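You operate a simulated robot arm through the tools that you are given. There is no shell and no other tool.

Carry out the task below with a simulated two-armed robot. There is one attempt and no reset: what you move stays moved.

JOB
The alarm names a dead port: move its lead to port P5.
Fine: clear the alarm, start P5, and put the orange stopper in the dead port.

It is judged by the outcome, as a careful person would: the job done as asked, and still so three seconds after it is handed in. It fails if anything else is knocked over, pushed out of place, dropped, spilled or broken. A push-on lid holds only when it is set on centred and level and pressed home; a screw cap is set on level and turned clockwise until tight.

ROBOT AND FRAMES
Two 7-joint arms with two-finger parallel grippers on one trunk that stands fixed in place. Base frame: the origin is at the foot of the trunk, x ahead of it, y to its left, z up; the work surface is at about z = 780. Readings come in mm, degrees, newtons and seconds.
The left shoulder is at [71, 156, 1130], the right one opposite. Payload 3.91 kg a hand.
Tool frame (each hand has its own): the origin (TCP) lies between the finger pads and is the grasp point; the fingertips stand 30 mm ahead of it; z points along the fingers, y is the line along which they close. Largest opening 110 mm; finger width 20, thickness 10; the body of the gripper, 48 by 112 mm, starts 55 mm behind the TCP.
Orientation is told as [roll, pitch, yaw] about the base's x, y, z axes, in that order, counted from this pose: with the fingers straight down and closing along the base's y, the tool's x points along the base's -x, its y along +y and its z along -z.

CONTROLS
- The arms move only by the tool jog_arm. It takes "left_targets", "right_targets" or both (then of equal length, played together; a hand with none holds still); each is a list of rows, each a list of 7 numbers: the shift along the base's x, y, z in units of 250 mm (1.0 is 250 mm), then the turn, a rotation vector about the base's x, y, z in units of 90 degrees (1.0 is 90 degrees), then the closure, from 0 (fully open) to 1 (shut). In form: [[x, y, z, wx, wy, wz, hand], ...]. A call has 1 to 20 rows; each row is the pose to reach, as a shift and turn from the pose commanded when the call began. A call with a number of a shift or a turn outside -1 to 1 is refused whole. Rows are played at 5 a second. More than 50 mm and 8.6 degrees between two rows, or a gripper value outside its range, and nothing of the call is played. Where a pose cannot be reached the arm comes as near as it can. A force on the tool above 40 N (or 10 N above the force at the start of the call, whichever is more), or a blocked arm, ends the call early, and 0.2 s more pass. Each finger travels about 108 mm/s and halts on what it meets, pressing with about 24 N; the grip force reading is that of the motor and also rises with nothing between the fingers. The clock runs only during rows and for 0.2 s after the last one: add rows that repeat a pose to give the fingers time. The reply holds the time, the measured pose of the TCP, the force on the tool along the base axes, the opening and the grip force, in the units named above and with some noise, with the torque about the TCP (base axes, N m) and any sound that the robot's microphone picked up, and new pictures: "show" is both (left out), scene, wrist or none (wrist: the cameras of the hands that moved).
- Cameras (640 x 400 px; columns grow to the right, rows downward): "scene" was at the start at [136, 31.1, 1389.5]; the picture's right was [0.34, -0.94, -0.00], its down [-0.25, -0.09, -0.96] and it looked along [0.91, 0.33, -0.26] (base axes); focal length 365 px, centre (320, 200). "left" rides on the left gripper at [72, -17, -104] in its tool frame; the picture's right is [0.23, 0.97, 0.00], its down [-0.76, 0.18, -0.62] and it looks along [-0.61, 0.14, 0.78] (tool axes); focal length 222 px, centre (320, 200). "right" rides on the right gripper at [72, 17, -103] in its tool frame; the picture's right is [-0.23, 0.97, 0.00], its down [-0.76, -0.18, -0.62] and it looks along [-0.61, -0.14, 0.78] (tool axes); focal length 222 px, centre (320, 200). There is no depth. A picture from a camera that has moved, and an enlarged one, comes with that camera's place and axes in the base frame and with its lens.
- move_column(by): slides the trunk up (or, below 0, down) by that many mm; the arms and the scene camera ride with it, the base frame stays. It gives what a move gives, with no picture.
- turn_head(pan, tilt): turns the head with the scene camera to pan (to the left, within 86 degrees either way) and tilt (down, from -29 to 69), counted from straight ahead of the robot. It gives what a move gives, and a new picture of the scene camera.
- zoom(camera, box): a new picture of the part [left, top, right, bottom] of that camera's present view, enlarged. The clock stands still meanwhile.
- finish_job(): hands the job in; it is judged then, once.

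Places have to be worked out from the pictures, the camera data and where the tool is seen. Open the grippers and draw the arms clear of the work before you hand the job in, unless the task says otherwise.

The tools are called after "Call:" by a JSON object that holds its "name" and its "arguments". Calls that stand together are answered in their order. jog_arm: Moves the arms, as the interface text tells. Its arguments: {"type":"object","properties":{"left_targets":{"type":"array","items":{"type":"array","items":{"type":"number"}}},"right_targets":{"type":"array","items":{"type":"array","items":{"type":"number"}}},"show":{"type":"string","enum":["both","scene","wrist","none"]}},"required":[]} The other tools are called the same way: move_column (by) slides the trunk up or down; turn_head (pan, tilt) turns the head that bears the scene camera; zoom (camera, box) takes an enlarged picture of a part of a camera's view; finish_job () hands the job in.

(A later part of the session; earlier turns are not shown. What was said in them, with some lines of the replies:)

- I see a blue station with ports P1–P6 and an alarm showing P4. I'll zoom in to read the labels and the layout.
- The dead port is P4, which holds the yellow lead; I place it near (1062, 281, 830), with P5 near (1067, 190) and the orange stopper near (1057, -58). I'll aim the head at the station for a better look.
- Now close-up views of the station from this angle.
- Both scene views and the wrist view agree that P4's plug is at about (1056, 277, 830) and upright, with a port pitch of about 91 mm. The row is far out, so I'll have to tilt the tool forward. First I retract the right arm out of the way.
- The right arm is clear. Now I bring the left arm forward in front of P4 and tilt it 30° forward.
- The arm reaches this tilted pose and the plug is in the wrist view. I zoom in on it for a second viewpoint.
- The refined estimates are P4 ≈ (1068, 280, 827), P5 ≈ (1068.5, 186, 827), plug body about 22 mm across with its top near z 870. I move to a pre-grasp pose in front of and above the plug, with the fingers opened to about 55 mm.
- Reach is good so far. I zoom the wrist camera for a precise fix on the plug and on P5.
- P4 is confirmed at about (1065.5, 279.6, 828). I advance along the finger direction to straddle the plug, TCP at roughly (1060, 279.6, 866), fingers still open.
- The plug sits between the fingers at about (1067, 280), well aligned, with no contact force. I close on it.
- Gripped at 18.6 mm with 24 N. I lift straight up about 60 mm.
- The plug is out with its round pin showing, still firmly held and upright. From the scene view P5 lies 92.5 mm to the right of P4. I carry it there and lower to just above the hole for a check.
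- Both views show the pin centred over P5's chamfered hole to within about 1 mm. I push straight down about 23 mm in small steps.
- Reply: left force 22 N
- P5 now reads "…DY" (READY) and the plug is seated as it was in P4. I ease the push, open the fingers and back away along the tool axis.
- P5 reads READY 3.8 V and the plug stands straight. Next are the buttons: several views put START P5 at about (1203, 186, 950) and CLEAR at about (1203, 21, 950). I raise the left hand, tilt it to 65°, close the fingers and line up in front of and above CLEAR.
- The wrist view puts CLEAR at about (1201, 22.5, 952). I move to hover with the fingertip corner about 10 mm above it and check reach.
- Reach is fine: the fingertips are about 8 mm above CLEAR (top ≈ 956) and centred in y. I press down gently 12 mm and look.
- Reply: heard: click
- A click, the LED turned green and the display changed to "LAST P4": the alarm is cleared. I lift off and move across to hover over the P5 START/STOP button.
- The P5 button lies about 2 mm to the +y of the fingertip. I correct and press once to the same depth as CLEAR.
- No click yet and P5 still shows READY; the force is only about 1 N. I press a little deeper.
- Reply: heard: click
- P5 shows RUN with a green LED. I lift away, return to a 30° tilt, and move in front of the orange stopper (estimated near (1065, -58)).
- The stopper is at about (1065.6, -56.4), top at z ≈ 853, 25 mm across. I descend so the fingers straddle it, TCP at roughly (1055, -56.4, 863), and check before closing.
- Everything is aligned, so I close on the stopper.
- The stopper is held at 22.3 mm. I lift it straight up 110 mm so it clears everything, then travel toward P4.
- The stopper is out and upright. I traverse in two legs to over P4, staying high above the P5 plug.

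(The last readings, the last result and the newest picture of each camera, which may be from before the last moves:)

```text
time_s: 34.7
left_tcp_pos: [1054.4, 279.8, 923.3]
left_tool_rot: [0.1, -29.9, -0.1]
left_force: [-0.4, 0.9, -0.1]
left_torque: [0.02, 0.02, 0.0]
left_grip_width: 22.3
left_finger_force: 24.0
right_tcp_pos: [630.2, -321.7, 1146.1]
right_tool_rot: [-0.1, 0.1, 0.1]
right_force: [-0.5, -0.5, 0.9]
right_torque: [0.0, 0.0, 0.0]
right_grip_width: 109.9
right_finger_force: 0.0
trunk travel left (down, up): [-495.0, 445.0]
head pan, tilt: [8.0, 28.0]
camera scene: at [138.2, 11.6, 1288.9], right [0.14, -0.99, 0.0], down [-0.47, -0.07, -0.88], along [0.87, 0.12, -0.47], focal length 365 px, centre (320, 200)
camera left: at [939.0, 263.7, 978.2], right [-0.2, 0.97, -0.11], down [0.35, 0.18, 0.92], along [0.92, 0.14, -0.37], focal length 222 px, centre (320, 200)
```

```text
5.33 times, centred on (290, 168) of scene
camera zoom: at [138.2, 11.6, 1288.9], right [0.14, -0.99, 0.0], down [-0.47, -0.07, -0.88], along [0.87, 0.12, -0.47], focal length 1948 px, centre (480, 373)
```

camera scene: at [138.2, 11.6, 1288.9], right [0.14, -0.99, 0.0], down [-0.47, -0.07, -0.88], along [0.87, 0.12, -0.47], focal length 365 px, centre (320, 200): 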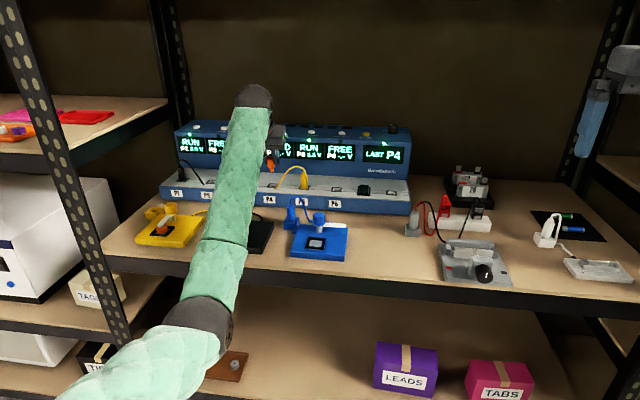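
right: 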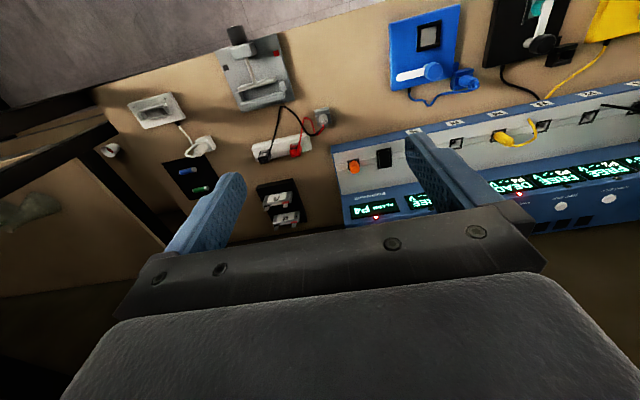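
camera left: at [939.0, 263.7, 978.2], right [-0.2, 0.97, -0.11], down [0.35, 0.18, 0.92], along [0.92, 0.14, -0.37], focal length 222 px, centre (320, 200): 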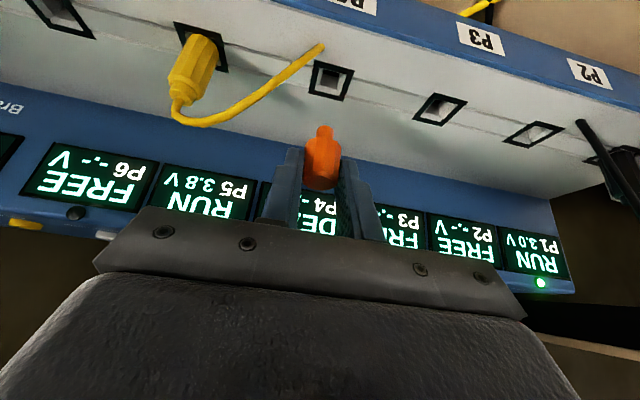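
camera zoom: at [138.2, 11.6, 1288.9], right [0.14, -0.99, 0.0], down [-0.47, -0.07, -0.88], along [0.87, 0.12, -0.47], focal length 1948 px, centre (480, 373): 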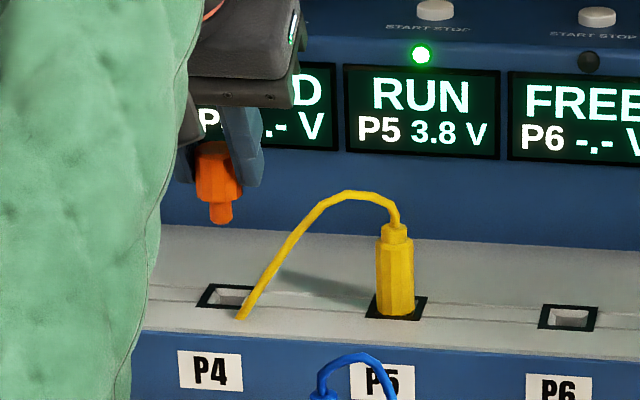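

The hole computes to (1065.3, 279.9) and the pin to about (1066.5, 279.8). I lower to just above the hole and recheck.

Call:
{"name": "jog_arm", "arguments": {"left_targets": [[0, 0, -0.05, 0, 0, 0, 1], [0, 0, -0.1, 0, 0, 0, 1], [0, 0, -0.145, 0, 0, 0, 1], [0, 0, -0.145, 0, 0, 0, 1]]}}

Call:
{"name": "zoom", "arguments": {"camera": "left", "box": [240, 60, 400, 160]}}

Call:
{"name": "zoom", "arguments": {"camera": "scene", "box": [230, 130, 350, 205]}}

```text
time_s: 35.7
left_tcp_pos: [1054.3, 281.0, 887.0]
left_tool_rot: [-0.1, -29.9, 0.0]
left_force: [-0.1, 0.2, -0.2]
left_torque: [0.0, 0.02, 0.02]
left_grip_width: 22.2
left_finger_force: 24.5
right_tcp_pos: [630.6, -320.2, 1143.4]
right_tool_rot: [0.0, 0.0, 0.1]
right_force: [-0.1, -0.4, 0.6]
right_torque: [0.0, 0.0, 0.02]
right_grip_width: 109.9
right_finger_force: 0.2
trunk travel left (down, up): [-495.0, 445.0]
head pan, tilt: [8.0, 28.0]
camera scene: at [138.3, 11.7, 1288.9], right [0.14, -0.99, 0.0], down [-0.47, -0.07, -0.88], along [0.87, 0.12, -0.47], focal length 365 px, centre (320, 200)
camera left: at [939.2, 263.7, 942.4], right [-0.2, 0.97, -0.11], down [0.35, 0.18, 0.92], along [0.92, 0.14, -0.38], focal length 222 px, centre (320, 200)
```

scene: 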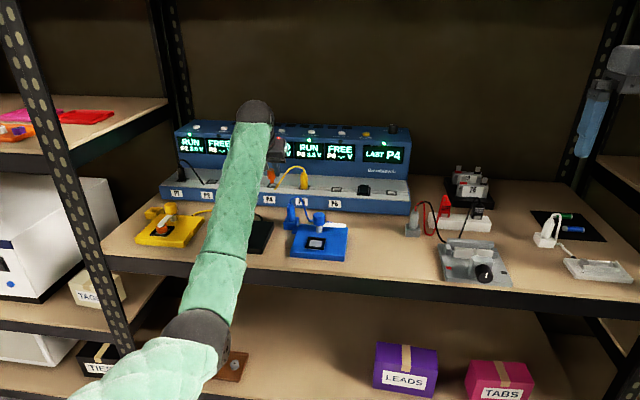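
left: 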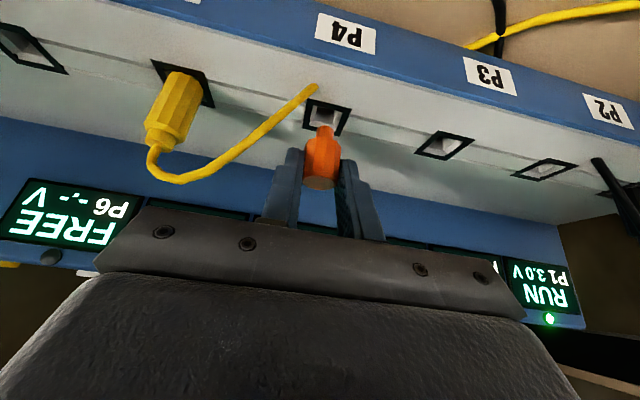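

```text
4.00 times, centred on (320, 110) of left
camera zoom: at [939.2, 263.7, 942.4], right [-0.2, 0.97, -0.11], down [0.35, 0.18, 0.92], along [0.92, 0.14, -0.38], focal length 888 px, centre (320, 560)
```

zoom: 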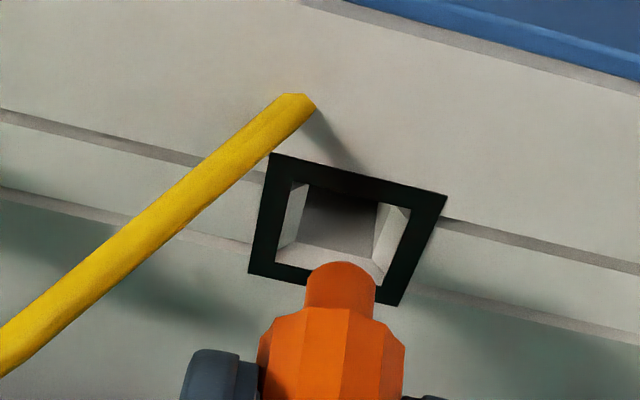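

```text
5.33 times, centred on (290, 168) of scene
camera zoom: at [138.3, 11.7, 1288.9], right [0.14, -0.99, 0.0], down [-0.47, -0.07, -0.88], along [0.87, 0.12, -0.47], focal length 1948 px, centre (480, 373)
```

zoom: 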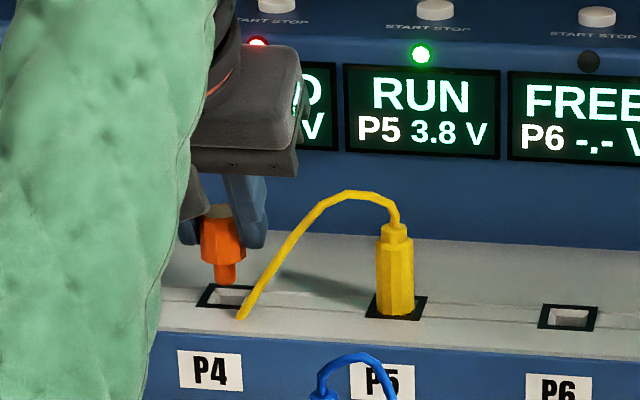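

The wrist view says aligned, while the scene view hints the pin may be slightly left. I zoom in further to check.

Call:
{"name": "zoom", "arguments": {"camera": "scene", "box": [258, 165, 298, 190]}}

Call:
{"name": "zoom", "arguments": {"camera": "left", "box": [290, 85, 370, 135]}}

```text
16.00 times, centred on (278, 178) of scene
camera zoom: at [138.3, 11.7, 1288.9], right [0.14, -0.99, 0.0], down [-0.47, -0.07, -0.88], along [0.87, 0.12, -0.47], focal length 5845 px, centre (992, 560)
```

zoom: 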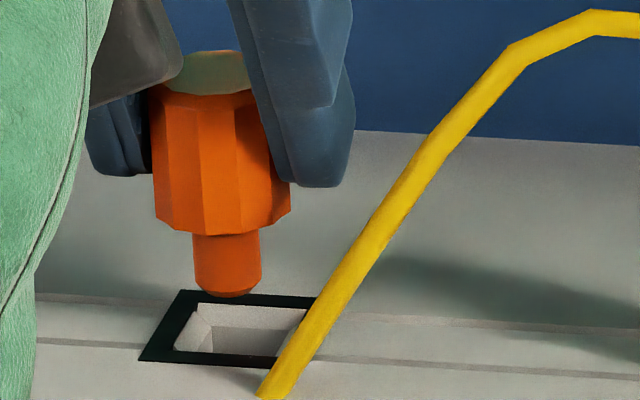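

```text
8.00 times, centred on (330, 110) of left
camera zoom: at [939.2, 263.7, 942.4], right [-0.2, 0.97, -0.11], down [0.35, 0.18, 0.92], along [0.92, 0.14, -0.38], focal length 1777 px, centre (240, 920)
```

zoom: 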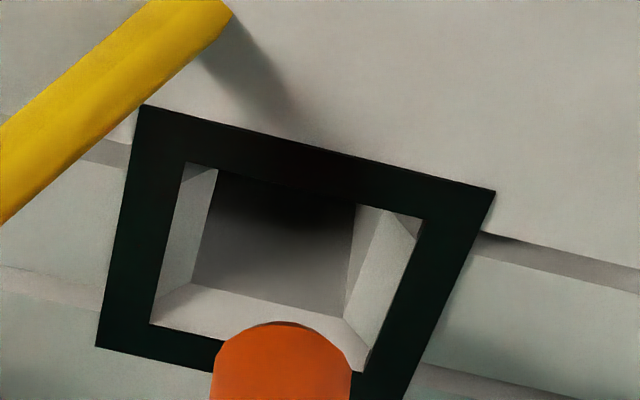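

The remaining offset is at most about 1 mm, well inside the chamfer. I nudge 0.5 mm toward -y and push the stopper straight down.

Call:
{"name": "jog_arm", "arguments": {"left_targets": [[0, -0.002, -0.02, 0, 0, 0, 1], [0, -0.002, -0.04, 0, 0, 0, 1], [0, -0.002, -0.06, 0, 0, 0, 1], [0, -0.002, -0.075, 0, 0, 0, 1], [0, -0.002, -0.09, 0, 0, 0, 1], [0, -0.002, -0.1, 0, 0, 0, 1], [0, -0.002, -0.103, 0, 0, 0, 1], [0, -0.002, -0.103, 0, 0, 0, 1]]}}

Call:
{"name": "zoom", "arguments": {"camera": "scene", "box": [242, 155, 306, 195]}}

Call:
{"name": "zoom", "arguments": {"camera": "left", "box": [240, 80, 400, 180]}}

```text
time_s: 37.5
left_tcp_pos: [1053.2, 280.1, 863.0]
left_tool_rot: [0.0, -30.0, 0.0]
left_force: [2.4, 0.2, 8.9]
left_torque: [-0.01, -0.1, 0.01]
left_grip_width: 22.4
left_finger_force: 23.8
right_tcp_pos: [630.3, -321.2, 1144.3]
right_tool_rot: [0.0, 0.0, 0.1]
right_force: [0.4, -0.2, -0.4]
right_torque: [0.01, 0.0, 0.01]
right_grip_width: 109.9
right_finger_force: 0.1
trunk travel left (down, up): [-495.0, 445.0]
head pan, tilt: [8.0, 28.0]
camera scene: at [137.7, 11.5, 1289.0], right [0.14, -0.99, 0.0], down [-0.46, -0.07, -0.88], along [0.87, 0.12, -0.47], focal length 365 px, centre (320, 200)
camera left: at [938.0, 263.3, 917.4], right [-0.2, 0.97, -0.11], down [0.35, 0.18, 0.92], along [0.92, 0.14, -0.37], focal length 222 px, centre (320, 200)
```

scene: 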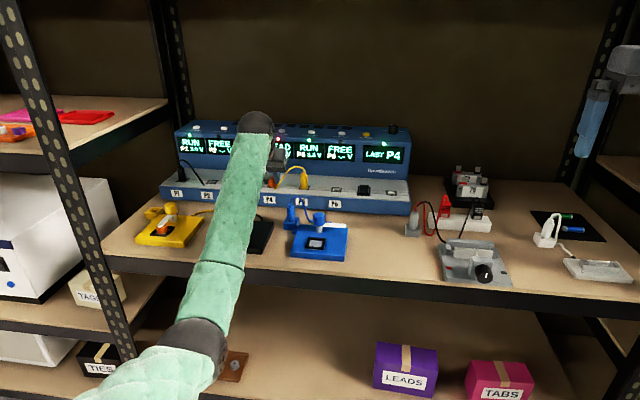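
left: 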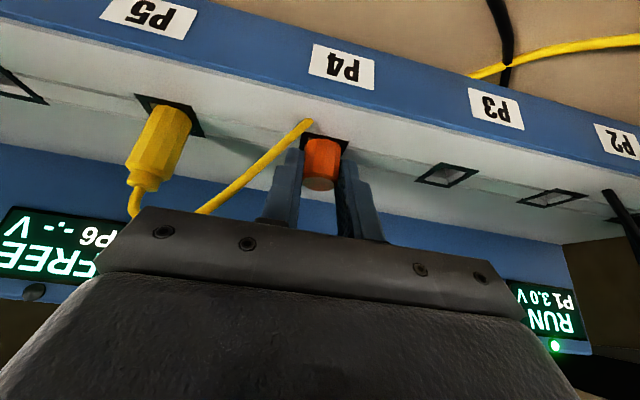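

```text
10.00 times, centred on (274, 175) of scene
camera zoom: at [137.7, 11.5, 1289.0], right [0.14, -0.99, 0.0], down [-0.46, -0.07, -0.88], along [0.87, 0.12, -0.47], focal length 3653 px, centre (780, 450)
```

zoom: 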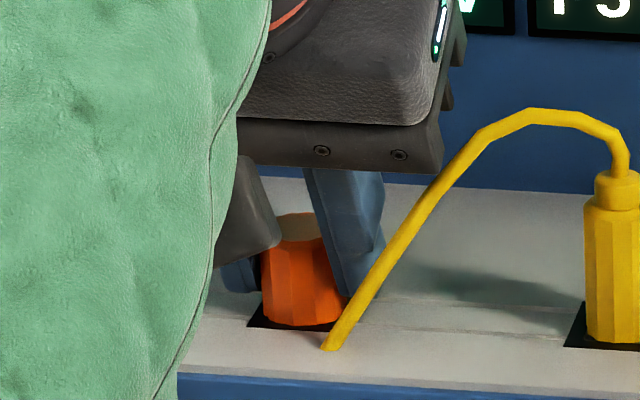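

```text
4.00 times, centred on (320, 130) of left
camera zoom: at [938.0, 263.3, 917.4], right [-0.2, 0.97, -0.11], down [0.35, 0.18, 0.92], along [0.92, 0.14, -0.37], focal length 888 px, centre (320, 480)
```

zoom: 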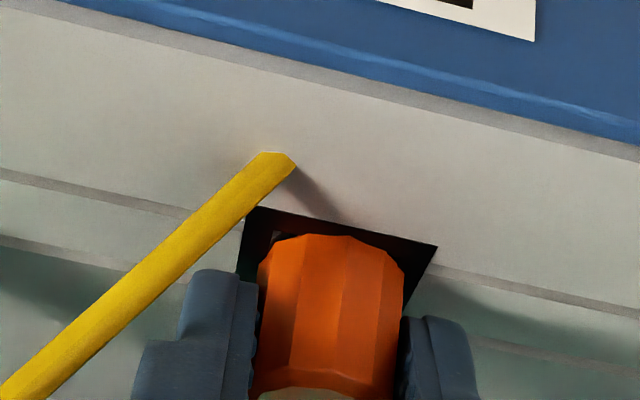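

The stopper appears seated, matching its home appearance. I give it a slightly firmer push to be sure, then ease off, release and back away.

Call:
{"name": "jog_arm", "arguments": {"left_targets": [[0, 0, -0.004, 0, 0, 0, 1], [0, 0, -0.008, 0, 0, 0, 1], [0, 0, -0.008, 0, 0, 0, 1]], "show": "none"}}

Call:
{"name": "jog_arm", "arguments": {"left_targets": [[0, 0, 0.012, 0, 0, 0, 1], [0, 0, 0.012, 0, 0, 0, 0.75], [0, 0, 0.012, 0, 0, 0, 0.5], [0, 0, 0.012, 0, 0, 0, 0.5], [-0.03, 0, 0.06, 0, 0, 0, 0.5], [-0.08, 0, 0.15, 0, 0, 0, 0.5], [-0.14, 0, 0.26, 0, 0, 0, 0.5], [-0.2, 0, 0.38, 0, 0, 0, 0.5], [-0.26, 0, 0.5, 0, 0, 0, 0.5], [-0.26, 0, 0.5, 0, 0, 0, 0.5]]}}

Call:
{"name": "zoom", "arguments": {"camera": "left", "box": [240, 60, 400, 160]}}

```text
time_s: 38.3
left_tcp_pos: [1053.2, 279.2, 861.2]
left_tool_rot: [0.1, -30.0, 0.1]
left_force: [0.6, 1.3, 14.6]
left_torque: [0.04, -0.12, 0.07]
left_grip_width: 22.5
left_finger_force: 24.0
right_tcp_pos: [629.1, -322.4, 1145.4]
right_tool_rot: [-0.1, 0.0, 0.0]
right_force: [1.2, -0.1, 0.2]
right_torque: [-0.02, 0.03, -0.04]
right_grip_width: 110.0
right_finger_force: 0.1
trunk travel left (down, up): [-495.0, 445.0]
head pan, tilt: [8.0, 28.0]
```

```text
time_s: 40.5
left_tcp_pos: [986.2, 281.0, 985.9]
left_tool_rot: [0.0, -29.8, 0.0]
left_force: [0.2, -0.2, -1.1]
left_torque: [-0.01, -0.01, 0.04]
left_grip_width: 55.2
left_finger_force: 0.1
right_tcp_pos: [630.1, -319.9, 1144.3]
right_tool_rot: [0.0, 0.1, -0.1]
right_force: [1.0, -0.2, 0.3]
right_torque: [0.01, 0.02, -0.01]
right_grip_width: 110.0
right_finger_force: 0.1
trunk travel left (down, up): [-495.0, 445.0]
head pan, tilt: [8.0, 28.0]
camera scene: at [138.8, 11.8, 1288.8], right [0.14, -0.99, 0.0], down [-0.47, -0.07, -0.88], along [0.87, 0.12, -0.47], focal length 365 px, centre (320, 200)
camera left: at [871.6, 264.7, 1039.8], right [-0.2, 0.97, -0.11], down [0.35, 0.18, 0.92], along [0.92, 0.14, -0.38], focal length 222 px, centre (320, 200)
```

scene: 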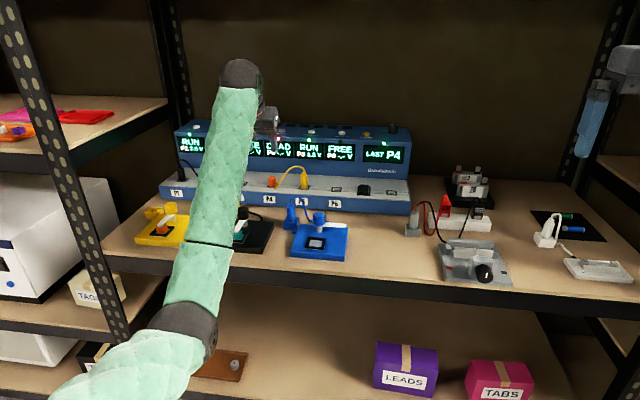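
left: 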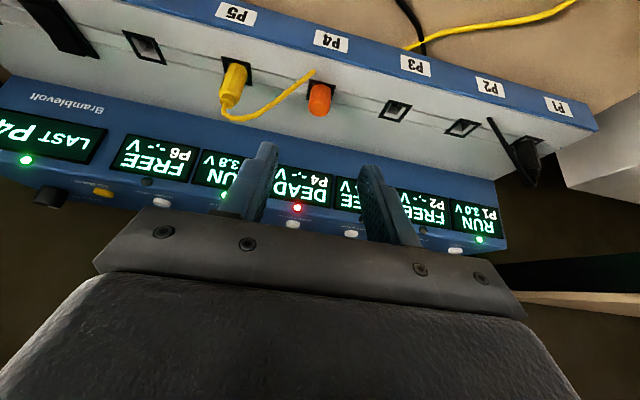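

```text
4.00 times, centred on (320, 110) of left
camera zoom: at [871.6, 264.7, 1039.8], right [-0.2, 0.97, -0.11], down [0.35, 0.18, 0.92], along [0.92, 0.14, -0.38], focal length 888 px, centre (320, 560)
```

zoom: 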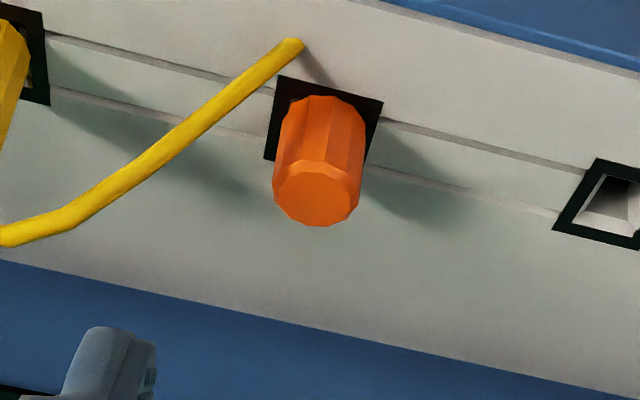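

The stopper sits level in P4. I retract the left arm along the path it came in on, opening the gripper.

Call:
{"name": "jog_arm", "arguments": {"left_targets": [[-0.1, 0, 0.1, 0, 0, 0, 0.3], [-0.22, 0, 0.2, 0, 0, 0, 0], [-0.35, 0, 0.28, 0, 0, 0, 0], [-0.5, -0.01, 0.36, 0, 0, 0, 0], [-0.61, 0.04, 0.4, 0, 0.05, 0, 0], [-0.72, 0.09, 0.44, 0, 0.1, 0, 0], [-0.83, 0.14, 0.48, 0, 0.15, 0, 0], [-0.94, 0.19, 0.52, 0, 0.2, 0, 0]], "show": "none"}}

Call:
{"name": "jog_arm", "arguments": {"left_targets": [[-0.11, 0.05, 0.04, 0, 0.05, 0, 0], [-0.22, 0.1, 0.08, 0, 0.1, 0, 0], [-0.33, 0.14, 0.12, 0, 0.133, 0, 0], [-0.44, 0.18, 0.16, 0, 0.133, 0, 0], [-0.44, 0.18, 0.16, 0, 0.133, 0, 0]]}}

Call:
{"name": "zoom", "arguments": {"camera": "scene", "box": [150, 105, 420, 274]}}

Call:
{"name": "zoom", "arguments": {"camera": "scene", "box": [230, 130, 350, 205]}}

```text
time_s: 42.3
left_tcp_pos: [751.7, 329.7, 1115.6]
left_tool_rot: [0.0, -11.9, -0.1]
left_force: [-0.3, -0.5, 0.7]
left_torque: [0.03, -0.01, -0.03]
left_grip_width: 110.1
left_finger_force: 0.1
right_tcp_pos: [628.7, -321.5, 1145.7]
right_tool_rot: [-0.1, 0.1, 0.1]
right_force: [0.5, 0.2, -0.1]
right_torque: [-0.01, -0.01, 0.0]
right_grip_width: 110.0
right_finger_force: 0.0
trunk travel left (down, up): [-495.0, 445.0]
head pan, tilt: [8.0, 28.0]
```

```text
time_s: 43.5
left_tcp_pos: [645.6, 373.4, 1155.2]
left_tool_rot: [0.0, 0.1, 0.0]
left_force: [0.2, 0.2, 0.3]
left_torque: [-0.01, 0.03, 0.0]
left_grip_width: 110.3
left_finger_force: 0.1
right_tcp_pos: [630.4, -320.7, 1143.0]
right_tool_rot: [0.0, 0.0, 0.0]
right_force: [0.2, 0.0, 0.2]
right_torque: [-0.01, 0.02, 0.01]
right_grip_width: 110.1
right_finger_force: 0.0
trunk travel left (down, up): [-495.0, 445.0]
head pan, tilt: [8.0, 28.0]
camera scene: at [138.9, 11.6, 1288.7], right [0.14, -0.99, 0.0], down [-0.47, -0.07, -0.88], along [0.87, 0.12, -0.47], focal length 365 px, centre (320, 200)
camera left: at [572.5, 356.5, 1258.7], right [-0.23, 0.97, 0.0], down [0.76, 0.18, 0.62], along [0.61, 0.14, -0.78], focal length 222 px, centre (320, 200)
```

scene: 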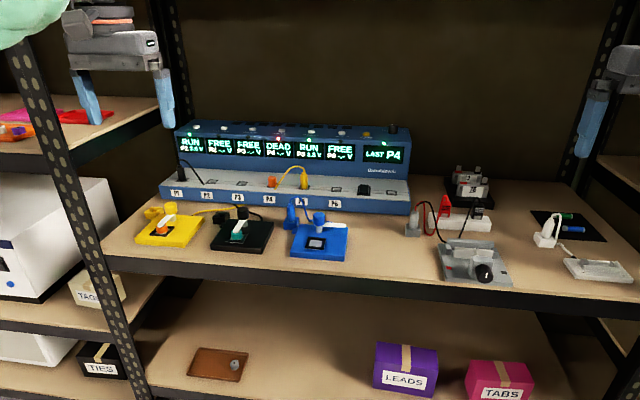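
left: 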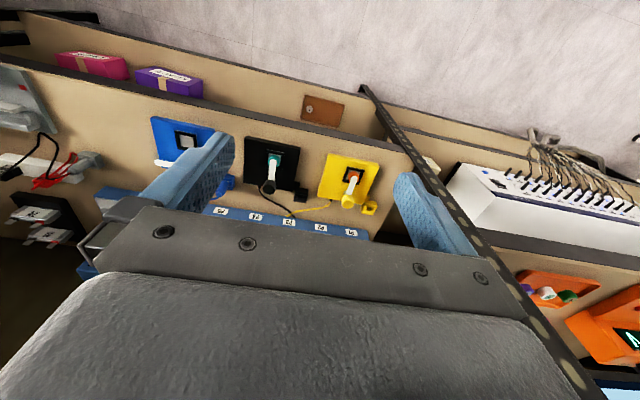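

```text
2.37 times, centred on (285, 190) of scene
camera zoom: at [138.9, 11.6, 1288.7], right [0.14, -0.99, 0.0], down [-0.47, -0.07, -0.88], along [0.87, 0.12, -0.47], focal length 865 px, centre (403, 225)
```

zoom: 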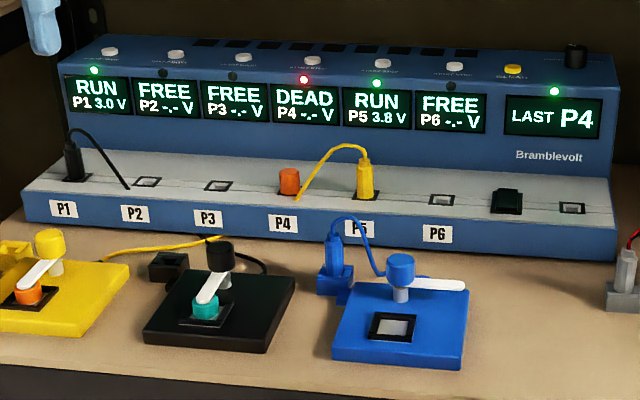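

```text
5.33 times, centred on (290, 168) of scene
camera zoom: at [138.9, 11.6, 1288.7], right [0.14, -0.99, 0.0], down [-0.47, -0.07, -0.88], along [0.87, 0.12, -0.47], focal length 1948 px, centre (480, 373)
```

zoom: 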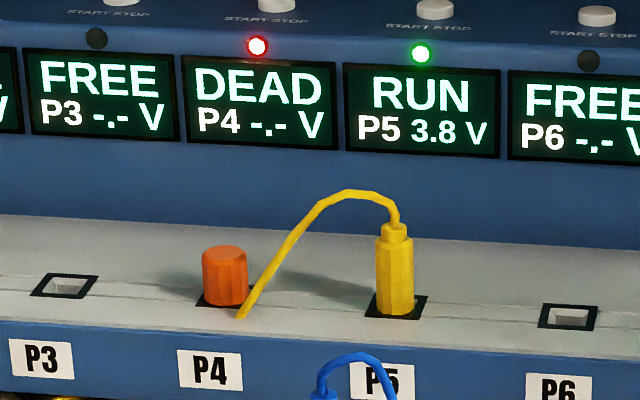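

The yellow lead is in P5, which shows RUN at 3.8 V. The alarm is cleared ("LAST P4", green LED) and the orange stopper is seated in P4. Nothing else has moved, and both arms are clear with open grippers, so I hand the job in.

Call:
{"name": "finish_job", "arguments": {}}

```text
The job is handed in.
```

The job is done and handed in; the result of the judging hasn't come back.

- **Lead:** The alarm named P4 as the dead port. I moved its yellow lead to P5, where the plug is fully seated.
- **Alarm:** I pressed CLEAR once. The alarm light turned green and the display changed to "LAST P4".
- **P5:** I pressed its START/STOP button. It now shows RUN at 3.8 V with a green light.
- **Stopper:** The orange stopper is pressed home and level in P4. P4's own display still reads DEAD.

In the last pictures nothing else had moved. Both arms were clear of the station with their grippers open.
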